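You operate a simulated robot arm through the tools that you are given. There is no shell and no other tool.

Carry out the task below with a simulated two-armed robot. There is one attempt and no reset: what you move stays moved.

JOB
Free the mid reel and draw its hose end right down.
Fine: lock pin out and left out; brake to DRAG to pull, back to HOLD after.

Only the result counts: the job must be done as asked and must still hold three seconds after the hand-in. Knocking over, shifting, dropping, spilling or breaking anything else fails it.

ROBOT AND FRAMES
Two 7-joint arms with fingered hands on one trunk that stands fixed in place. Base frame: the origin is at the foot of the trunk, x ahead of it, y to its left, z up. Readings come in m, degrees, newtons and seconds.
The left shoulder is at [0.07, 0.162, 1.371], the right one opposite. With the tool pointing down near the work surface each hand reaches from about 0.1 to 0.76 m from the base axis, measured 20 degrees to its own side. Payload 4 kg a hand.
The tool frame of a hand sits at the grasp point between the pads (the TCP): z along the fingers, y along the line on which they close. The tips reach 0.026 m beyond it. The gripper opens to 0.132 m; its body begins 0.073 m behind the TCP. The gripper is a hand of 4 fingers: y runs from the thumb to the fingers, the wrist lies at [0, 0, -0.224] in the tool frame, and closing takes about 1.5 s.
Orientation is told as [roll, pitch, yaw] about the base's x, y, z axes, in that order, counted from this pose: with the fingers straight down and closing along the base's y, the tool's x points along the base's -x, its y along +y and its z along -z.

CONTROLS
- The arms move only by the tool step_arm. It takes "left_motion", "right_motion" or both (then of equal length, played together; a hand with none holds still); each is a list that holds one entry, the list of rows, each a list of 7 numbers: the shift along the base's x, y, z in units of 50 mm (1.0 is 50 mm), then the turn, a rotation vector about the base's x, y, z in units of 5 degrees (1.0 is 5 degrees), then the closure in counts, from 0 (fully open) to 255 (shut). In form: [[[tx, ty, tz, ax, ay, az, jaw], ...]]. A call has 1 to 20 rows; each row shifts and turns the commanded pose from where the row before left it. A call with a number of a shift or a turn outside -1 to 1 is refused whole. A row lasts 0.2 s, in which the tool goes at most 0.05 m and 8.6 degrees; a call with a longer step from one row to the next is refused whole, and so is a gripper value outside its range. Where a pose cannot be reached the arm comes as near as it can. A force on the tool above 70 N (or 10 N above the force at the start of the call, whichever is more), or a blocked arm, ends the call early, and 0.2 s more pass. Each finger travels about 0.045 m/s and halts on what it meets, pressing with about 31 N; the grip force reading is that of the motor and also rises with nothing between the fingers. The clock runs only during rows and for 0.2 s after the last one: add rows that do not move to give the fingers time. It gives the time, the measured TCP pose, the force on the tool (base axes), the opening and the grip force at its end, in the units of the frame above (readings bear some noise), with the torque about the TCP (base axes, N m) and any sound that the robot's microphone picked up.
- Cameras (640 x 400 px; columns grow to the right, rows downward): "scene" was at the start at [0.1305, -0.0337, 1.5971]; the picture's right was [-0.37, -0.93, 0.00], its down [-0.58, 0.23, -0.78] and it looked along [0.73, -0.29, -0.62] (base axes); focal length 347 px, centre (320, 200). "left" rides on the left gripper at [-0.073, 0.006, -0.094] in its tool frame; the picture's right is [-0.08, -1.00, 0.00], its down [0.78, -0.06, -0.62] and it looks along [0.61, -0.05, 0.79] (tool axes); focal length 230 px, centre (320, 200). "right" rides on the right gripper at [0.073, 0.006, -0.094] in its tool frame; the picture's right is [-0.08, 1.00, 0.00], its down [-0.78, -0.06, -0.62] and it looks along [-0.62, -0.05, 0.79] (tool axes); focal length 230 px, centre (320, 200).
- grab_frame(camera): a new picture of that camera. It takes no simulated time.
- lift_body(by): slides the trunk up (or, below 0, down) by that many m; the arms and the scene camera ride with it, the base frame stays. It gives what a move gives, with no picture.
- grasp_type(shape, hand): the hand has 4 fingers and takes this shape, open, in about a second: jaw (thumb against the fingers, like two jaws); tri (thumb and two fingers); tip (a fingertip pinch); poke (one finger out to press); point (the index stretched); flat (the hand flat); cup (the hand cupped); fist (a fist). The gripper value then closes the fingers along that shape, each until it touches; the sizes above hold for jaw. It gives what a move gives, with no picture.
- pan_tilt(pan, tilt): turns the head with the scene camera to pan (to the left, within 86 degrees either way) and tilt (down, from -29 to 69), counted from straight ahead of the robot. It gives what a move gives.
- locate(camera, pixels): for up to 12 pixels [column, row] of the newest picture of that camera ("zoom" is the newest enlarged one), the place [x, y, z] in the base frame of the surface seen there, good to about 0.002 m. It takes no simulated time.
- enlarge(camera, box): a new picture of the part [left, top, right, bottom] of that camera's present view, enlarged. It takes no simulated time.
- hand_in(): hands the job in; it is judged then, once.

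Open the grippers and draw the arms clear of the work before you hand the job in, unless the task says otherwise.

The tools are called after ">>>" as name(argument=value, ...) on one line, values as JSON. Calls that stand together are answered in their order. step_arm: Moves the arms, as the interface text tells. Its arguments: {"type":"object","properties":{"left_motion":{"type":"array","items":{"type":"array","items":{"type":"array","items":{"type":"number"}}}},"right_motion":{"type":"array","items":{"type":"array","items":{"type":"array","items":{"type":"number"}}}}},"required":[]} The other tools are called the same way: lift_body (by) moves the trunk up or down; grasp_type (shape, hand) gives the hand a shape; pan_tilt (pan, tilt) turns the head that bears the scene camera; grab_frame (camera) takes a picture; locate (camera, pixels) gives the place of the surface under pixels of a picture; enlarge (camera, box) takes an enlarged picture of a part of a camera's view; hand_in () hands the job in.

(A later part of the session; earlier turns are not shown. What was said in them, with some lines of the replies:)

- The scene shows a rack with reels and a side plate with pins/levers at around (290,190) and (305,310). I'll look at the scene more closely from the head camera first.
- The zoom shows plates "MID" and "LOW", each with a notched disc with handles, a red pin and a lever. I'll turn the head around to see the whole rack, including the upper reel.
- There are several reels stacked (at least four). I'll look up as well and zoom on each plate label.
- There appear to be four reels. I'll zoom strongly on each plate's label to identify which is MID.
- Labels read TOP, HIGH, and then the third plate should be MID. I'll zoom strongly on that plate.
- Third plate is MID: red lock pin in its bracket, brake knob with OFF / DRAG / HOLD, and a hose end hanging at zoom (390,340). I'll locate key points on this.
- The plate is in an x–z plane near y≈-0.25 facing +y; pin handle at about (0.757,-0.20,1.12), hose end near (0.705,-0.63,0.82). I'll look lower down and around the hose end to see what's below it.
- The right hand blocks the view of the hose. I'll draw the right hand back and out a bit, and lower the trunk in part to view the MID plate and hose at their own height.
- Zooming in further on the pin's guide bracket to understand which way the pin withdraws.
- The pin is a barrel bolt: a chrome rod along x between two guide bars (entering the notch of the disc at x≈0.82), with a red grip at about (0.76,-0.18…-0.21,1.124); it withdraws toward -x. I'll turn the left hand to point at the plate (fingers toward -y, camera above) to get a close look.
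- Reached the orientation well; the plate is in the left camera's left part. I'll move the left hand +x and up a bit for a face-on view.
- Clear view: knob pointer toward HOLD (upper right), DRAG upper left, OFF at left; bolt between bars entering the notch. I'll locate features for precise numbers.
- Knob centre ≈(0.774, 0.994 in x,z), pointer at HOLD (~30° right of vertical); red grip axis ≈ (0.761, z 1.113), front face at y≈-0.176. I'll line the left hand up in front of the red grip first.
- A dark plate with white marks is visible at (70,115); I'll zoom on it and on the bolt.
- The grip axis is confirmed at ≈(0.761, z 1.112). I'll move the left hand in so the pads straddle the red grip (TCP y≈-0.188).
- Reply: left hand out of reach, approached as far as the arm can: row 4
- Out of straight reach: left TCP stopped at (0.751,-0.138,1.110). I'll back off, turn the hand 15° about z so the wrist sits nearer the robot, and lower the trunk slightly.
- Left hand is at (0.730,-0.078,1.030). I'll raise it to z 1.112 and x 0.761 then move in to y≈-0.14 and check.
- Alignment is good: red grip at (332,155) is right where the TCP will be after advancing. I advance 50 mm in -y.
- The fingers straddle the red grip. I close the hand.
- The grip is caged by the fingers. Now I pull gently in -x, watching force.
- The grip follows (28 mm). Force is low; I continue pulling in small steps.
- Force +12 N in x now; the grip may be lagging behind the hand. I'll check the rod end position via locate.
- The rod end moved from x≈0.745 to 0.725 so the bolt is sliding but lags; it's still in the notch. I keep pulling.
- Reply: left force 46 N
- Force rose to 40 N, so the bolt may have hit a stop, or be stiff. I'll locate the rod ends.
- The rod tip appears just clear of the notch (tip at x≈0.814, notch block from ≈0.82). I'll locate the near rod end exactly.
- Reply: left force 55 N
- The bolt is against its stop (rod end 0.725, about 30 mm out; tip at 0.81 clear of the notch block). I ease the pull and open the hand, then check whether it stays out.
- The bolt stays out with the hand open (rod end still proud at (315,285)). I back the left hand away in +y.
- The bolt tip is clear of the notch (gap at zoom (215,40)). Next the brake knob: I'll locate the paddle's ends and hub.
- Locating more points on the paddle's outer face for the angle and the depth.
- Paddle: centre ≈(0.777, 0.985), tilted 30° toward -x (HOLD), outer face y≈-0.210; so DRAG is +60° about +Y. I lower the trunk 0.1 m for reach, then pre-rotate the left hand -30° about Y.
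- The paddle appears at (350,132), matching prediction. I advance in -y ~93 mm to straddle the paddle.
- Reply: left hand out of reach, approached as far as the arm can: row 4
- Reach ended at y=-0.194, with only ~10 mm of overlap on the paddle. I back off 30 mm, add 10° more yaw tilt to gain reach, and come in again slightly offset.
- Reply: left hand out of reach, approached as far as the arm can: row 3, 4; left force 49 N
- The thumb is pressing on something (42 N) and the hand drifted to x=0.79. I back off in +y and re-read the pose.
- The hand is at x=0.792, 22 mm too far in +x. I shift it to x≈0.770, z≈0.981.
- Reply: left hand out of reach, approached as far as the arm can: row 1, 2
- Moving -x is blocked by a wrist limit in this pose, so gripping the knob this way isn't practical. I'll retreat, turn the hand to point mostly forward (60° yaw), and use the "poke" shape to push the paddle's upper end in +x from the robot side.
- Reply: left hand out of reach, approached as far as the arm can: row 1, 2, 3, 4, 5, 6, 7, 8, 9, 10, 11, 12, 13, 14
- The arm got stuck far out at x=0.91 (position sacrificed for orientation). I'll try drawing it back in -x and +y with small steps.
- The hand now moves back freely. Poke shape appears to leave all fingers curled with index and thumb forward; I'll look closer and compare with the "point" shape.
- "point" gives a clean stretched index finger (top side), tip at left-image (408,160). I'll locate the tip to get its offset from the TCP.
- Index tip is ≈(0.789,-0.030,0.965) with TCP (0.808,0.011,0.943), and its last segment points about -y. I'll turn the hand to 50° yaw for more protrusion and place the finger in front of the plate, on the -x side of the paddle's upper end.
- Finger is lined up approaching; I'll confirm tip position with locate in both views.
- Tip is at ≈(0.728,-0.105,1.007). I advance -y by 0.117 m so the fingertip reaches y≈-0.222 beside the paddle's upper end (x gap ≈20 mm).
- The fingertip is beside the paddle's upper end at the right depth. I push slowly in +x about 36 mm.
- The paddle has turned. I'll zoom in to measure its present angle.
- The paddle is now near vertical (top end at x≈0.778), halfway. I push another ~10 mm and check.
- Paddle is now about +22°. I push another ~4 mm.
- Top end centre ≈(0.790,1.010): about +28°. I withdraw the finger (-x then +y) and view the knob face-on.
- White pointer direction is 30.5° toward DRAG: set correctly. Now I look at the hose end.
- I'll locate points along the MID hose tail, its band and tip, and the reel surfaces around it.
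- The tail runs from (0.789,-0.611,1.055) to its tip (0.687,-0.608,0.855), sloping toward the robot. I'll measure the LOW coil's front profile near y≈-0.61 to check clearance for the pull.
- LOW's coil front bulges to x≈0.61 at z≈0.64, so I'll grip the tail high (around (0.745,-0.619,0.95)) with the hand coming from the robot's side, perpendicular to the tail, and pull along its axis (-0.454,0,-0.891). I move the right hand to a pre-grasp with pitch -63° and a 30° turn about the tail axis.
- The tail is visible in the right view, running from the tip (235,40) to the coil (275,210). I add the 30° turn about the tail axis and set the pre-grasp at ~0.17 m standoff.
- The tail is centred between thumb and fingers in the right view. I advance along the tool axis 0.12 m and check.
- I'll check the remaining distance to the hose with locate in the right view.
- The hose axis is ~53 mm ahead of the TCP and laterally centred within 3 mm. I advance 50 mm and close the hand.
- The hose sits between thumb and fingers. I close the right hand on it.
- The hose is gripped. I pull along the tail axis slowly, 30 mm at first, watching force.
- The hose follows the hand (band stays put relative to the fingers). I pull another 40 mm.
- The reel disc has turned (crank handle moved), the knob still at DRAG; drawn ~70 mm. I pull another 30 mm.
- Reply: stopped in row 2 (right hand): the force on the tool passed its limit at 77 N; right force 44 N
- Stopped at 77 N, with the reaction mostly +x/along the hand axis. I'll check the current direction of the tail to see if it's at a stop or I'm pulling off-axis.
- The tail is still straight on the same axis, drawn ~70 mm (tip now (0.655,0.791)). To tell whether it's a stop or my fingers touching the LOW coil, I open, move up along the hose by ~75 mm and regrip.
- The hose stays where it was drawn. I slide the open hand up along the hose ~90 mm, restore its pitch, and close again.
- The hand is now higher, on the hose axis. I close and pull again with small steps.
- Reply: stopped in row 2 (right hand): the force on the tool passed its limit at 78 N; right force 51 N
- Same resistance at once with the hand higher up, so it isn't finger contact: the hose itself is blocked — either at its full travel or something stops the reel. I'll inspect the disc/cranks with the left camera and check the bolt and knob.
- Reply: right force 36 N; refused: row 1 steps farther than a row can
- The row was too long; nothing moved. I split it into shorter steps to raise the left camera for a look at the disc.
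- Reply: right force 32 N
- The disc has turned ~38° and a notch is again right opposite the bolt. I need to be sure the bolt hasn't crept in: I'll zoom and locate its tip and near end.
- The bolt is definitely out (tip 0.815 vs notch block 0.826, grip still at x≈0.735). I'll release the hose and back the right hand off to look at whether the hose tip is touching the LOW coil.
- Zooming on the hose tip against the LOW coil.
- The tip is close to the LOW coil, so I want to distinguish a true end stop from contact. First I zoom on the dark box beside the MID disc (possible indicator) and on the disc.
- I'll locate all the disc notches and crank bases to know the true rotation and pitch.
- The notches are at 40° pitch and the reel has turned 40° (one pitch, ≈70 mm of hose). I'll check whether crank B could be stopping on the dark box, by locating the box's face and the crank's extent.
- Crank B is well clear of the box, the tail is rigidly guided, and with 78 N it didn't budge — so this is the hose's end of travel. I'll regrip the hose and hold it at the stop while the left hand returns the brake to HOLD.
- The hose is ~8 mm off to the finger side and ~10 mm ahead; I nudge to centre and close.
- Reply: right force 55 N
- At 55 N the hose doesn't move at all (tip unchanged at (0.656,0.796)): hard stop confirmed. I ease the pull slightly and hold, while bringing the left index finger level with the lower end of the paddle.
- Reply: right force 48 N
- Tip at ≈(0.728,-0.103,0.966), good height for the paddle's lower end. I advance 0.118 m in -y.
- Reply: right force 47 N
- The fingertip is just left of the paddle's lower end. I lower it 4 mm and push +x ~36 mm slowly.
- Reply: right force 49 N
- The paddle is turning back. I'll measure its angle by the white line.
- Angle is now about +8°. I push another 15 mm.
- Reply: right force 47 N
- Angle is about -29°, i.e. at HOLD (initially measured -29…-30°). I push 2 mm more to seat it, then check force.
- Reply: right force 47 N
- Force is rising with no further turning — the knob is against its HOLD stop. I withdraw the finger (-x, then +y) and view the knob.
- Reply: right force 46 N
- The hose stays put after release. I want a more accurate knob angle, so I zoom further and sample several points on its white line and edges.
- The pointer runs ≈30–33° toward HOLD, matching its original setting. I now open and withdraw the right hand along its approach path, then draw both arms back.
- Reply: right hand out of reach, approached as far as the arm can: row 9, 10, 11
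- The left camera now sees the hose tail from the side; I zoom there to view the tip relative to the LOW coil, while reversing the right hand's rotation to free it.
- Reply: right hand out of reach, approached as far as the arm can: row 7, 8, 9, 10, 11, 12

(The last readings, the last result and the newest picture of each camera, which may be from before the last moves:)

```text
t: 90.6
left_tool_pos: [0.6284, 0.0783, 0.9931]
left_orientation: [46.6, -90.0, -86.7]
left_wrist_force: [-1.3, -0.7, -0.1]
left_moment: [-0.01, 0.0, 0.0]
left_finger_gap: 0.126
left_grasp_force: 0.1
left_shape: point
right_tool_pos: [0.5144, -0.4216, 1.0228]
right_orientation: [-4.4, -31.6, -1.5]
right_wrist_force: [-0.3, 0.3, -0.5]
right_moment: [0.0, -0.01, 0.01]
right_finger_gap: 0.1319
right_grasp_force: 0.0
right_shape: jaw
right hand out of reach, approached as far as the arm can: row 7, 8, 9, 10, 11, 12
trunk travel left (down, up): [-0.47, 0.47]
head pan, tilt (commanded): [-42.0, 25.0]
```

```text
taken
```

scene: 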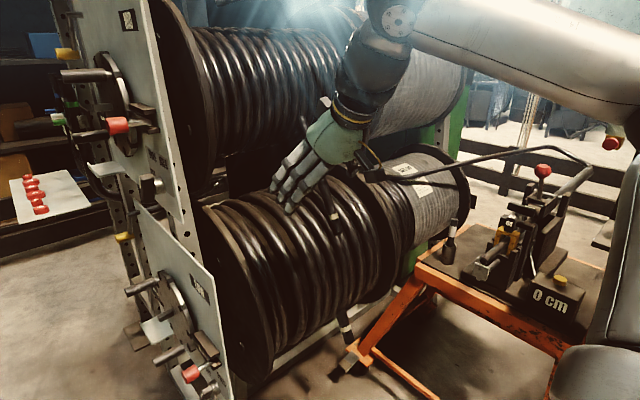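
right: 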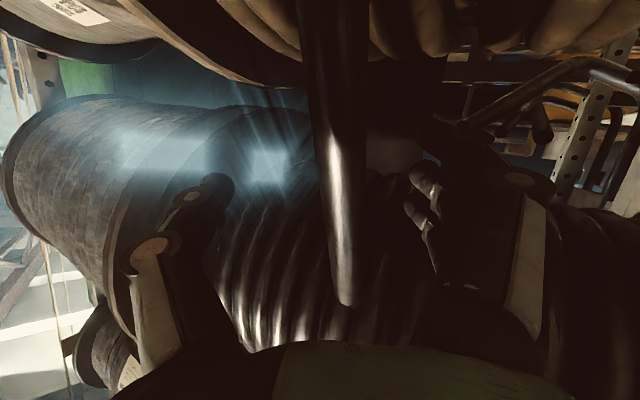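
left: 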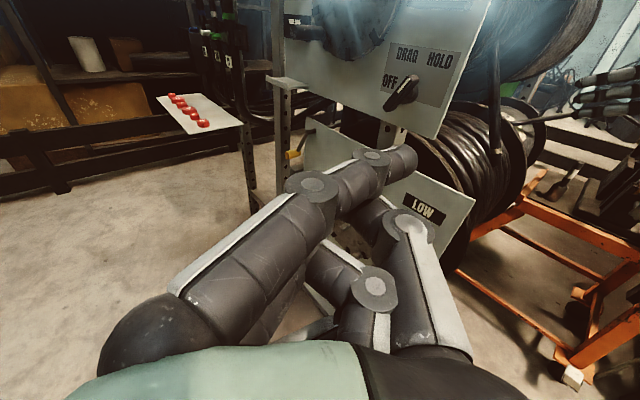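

The right hand is clear of the hose but still in front of the reel; I finish straightening it and draw it back.

>>> step_arm(right_motion=[[[0, 0, 0, 0.2, 0.9, 0.1, 0], [0, 0, 0, 0.2, 0.9, 0.1, 0], [0, 0, 0, 0.2, 0.9, 0.1, 0], [0, 0, 0, 0.2, 0.9, 0, 0], [0, 0, 0, 0, 0.9, 0, 0], [0, 0, 0, 0, 0.9, 0, 0], [0, 0, 0, 0, 0.9, 0, 0], [-0.6, 0, 0, 0, 0, 0, 0], [-0.6, 0, 0, 0, 0, 0, 0], [-0.6, 0, 0, 0, 0, 0, 0], [-0.6, 0, 0, 0, 0, 0, 0], [-0.6, 0, 0, 0, 0, 0, 0], [-0.6, 0, 0, 0, 0, 0, 0], [0, 0, 0, 0, 0, 0, 0]]])

>>> grasp_type(hand="left", shape="jaw")

>>> grab_frame(camera="scene")

>>> grab_frame(camera="left")

```text
t: 93.6
left_tool_pos: [0.6278, 0.0809, 0.9925]
left_orientation: [-64.8, -90.0, 24.7]
left_wrist_force: [0.2, -0.2, -0.6]
left_moment: [-0.03, -0.01, 0.0]
left_finger_gap: 0.1259
left_grasp_force: 0.0
left_shape: point
right_tool_pos: [0.3841, -0.3321, 0.9376]
right_orientation: [-0.8, 0.0, -1.4]
right_wrist_force: [-0.4, -0.6, -1.1]
right_moment: [0.02, 0.0, -0.01]
right_finger_gap: 0.1319
right_grasp_force: 0.0
right_shape: jaw
right hand out of reach, approached as far as the arm can: row 4, 5, 6, 7, 9, 10, 11, 12, 13
trunk travel left (down, up): [-0.47, 0.47]
head pan, tilt (commanded): [-42.0, 25.0]
```

```text
t: 94.5
left_tool_pos: [0.6292, 0.0801, 0.9924]
left_orientation: [-61.2, -89.9, 21.0]
left_wrist_force: [0.1, 0.1, -0.3]
left_moment: [0.02, -0.01, -0.01]
left_finger_gap: 0.1319
left_grasp_force: 0.1
left_shape: jaw
right_tool_pos: [0.3843, -0.3314, 0.9375]
right_orientation: [-0.8, -0.1, -1.4]
right_wrist_force: [-0.1, -0.5, -0.2]
right_moment: [0.02, 0.01, 0.0]
right_finger_gap: 0.1321
right_grasp_force: 0.1
right_shape: jaw
trunk travel left (down, up): [-0.47, 0.47]
head pan, tilt (commanded): [-42.0, 25.0]
```

```text
taken
```

scene: 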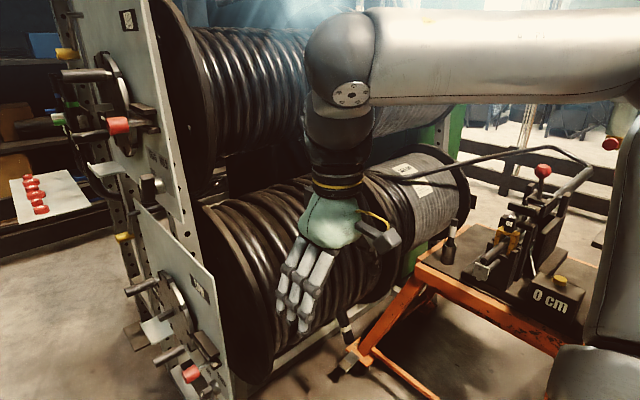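

```text
taken
```

left: 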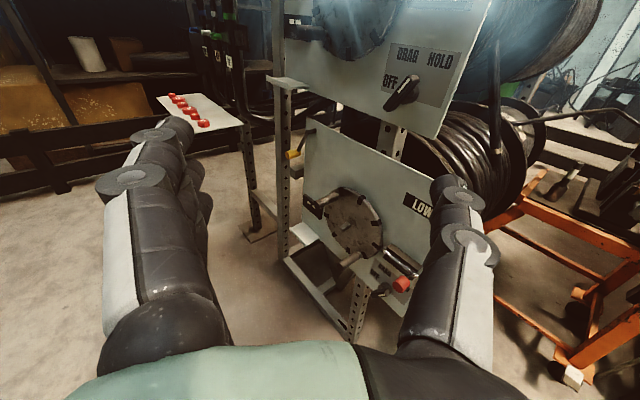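

Both hands are open and clear. I'll zoom from the left camera on the hose tip vs the LOW coil, and raise the right hand out of the head camera's view to verify the final state.

>>> enlarge(camera="left", box=[470, 90, 530, 170])

>>> step_arm(right_motion=[[[-0.2, 0.2, 0.7, 0, 0, 0, 0], [-0.2, 0.2, 0.7, 0, 0, 0, 0], [-0.2, 0.2, 0.7, 0, 0, 0, 0], [0, 0, 0.7, 0, 0, 0, 0], [0, 0, 0, 0, 0, 0, 0]]])

>>> grab_frame(camera="scene")

```text
5.00 times, centred on (500, 130) of left
```

zoom: 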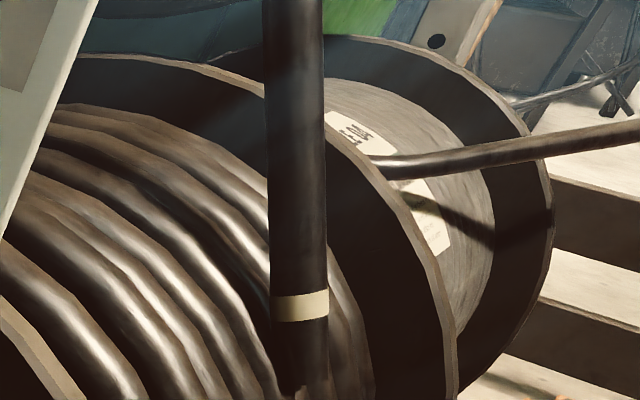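

```text
t: 95.7
left_tool_pos: [0.6279, 0.0808, 0.9933]
left_orientation: [66.3, -90.0, -106.6]
left_wrist_force: [0.8, 0.5, 0.4]
left_moment: [0.04, 0.01, -0.01]
left_finger_gap: 0.1319
left_grasp_force: 0.0
left_shape: jaw
right_tool_pos: [0.4077, -0.2589, 1.028]
right_orientation: [-0.8, -0.2, -1.4]
right_wrist_force: [-0.5, -0.1, -0.4]
right_moment: [0.01, -0.01, 0.01]
right_finger_gap: 0.132
right_grasp_force: 0.0
right_shape: jaw
right hand out of reach, approached as far as the arm can: row 1, 2, 3, 4
trunk travel left (down, up): [-0.47, 0.47]
head pan, tilt (commanded): [-42.0, 25.0]
```

```text
taken
```

scene: 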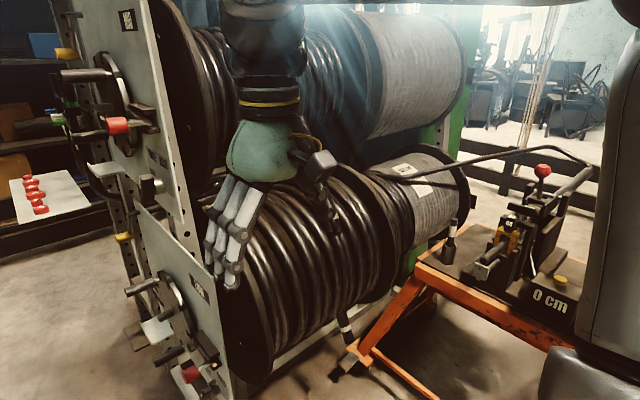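

I verify the final hose position, knob and bolt once more.

>>> enlarge(camera="scene", box=[290, 110, 390, 250])

>>> locate(camera="scene", pixels=[[337, 230], [334, 222], [335, 217], [332, 210]])

>>> enlarge(camera="scene", box=[60, 60, 200, 230])

```text
2.86 times, centred on (340, 180) of scene
```

zoom: 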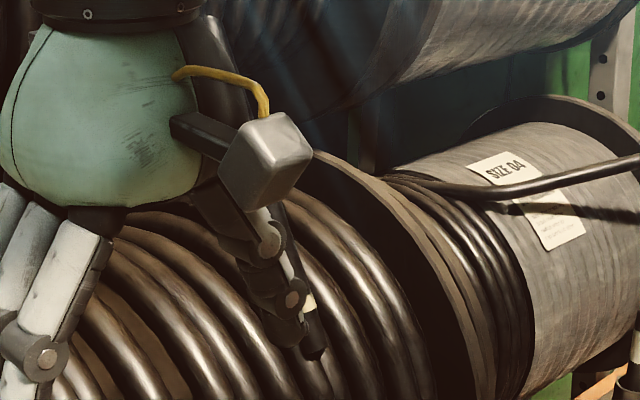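

```text
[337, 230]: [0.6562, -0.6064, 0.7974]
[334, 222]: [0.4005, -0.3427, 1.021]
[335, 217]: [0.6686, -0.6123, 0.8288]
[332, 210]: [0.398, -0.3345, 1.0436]
```

```text
2.35 times, centred on (130, 145) of scene
```

zoom: 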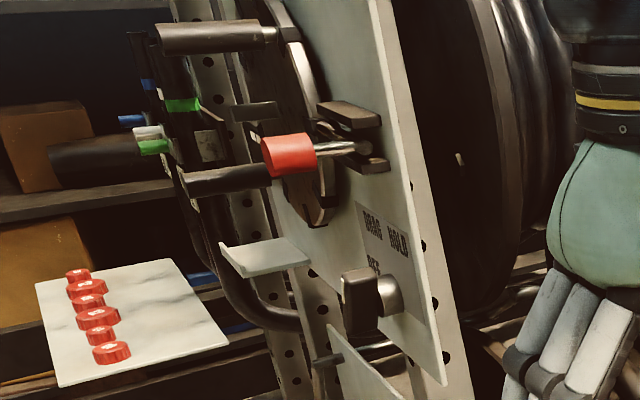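

Hose tip unchanged at (0.656,-0.606,0.797), knob at HOLD, bolt still withdrawn. I draw the left hand a little further back and take a last look from its camera before handing in.

>>> step_arm(left_motion=[[[-0.5, 0.3, 0, 0, 0, 0, 0], [-0.5, 0.3, 0, 0, 0, 0, 0], [0, 0, 0, 0, 0, 0, 0], [0, 0, 0, 0, 0, 0, 0]]])

>>> enlarge(camera="left", box=[280, 0, 560, 200])

```text
t: 96.7
left_tool_pos: [0.5791, 0.1114, 0.994]
left_orientation: [-36.7, -89.6, -3.4]
left_wrist_force: [-0.1, 0.9, -0.5]
left_moment: [-0.01, -0.01, 0.01]
left_finger_gap: 0.1321
left_grasp_force: 0.1
left_shape: jaw
right_tool_pos: [0.4074, -0.2594, 1.0304]
right_orientation: [-0.7, -0.1, -1.3]
right_wrist_force: [0.3, 0.0, -0.3]
right_moment: [0.01, -0.03, 0.01]
right_finger_gap: 0.1321
right_grasp_force: 0.1
right_shape: jaw
trunk travel left (down, up): [-0.47, 0.47]
head pan, tilt (commanded): [-42.0, 25.0]
```

```text
2.00 times, centred on (420, 100) of left
```

zoom: 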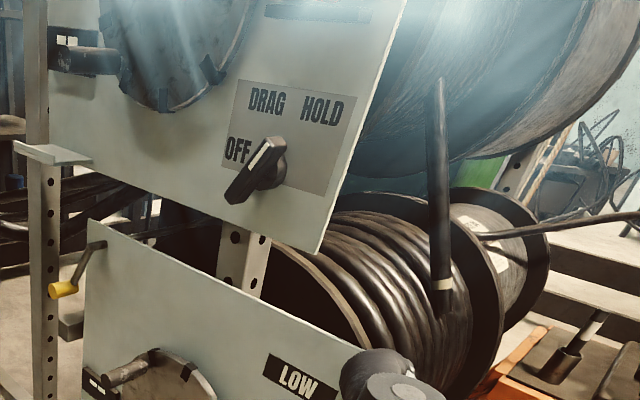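

Everything is at rest: the bolt is out, the hose is drawn to its stop, the knob points to HOLD, and both hands are open and clear. I hand the job in.

>>> hand_in()

```text
The job is handed in.
```

The MID reel is freed and its hose end is drawn down about 70 mm, to where it stops hard. I handed the job in, but no verdict came back.

- **Lock pin:** I pulled it about 30 mm, to its stop, and left it out. Its tip sits roughly 10 mm clear of the notched disc.
- **Hose:** I drew it with the brake at DRAG; the reel turned one notch (40°). Then the hose would not move at all, even at about 78 N and with a second grip higher up. I took that as full travel. The tip ends up almost touching the LOW coil, so I can't fully rule out that it stops on the coil instead.
- **Brake:** I held the hose against the stop while I turned the knob back to HOLD. It sits at about the angle it started from.
- **Hold check:** The hose tip had not moved when I last checked, about ten seconds after I let go.

Both hands are open and clear of the rack, and I saw nothing else shifted. The right arm stopped short of its starting position because of joint limits, about 0.3 m from the rack.
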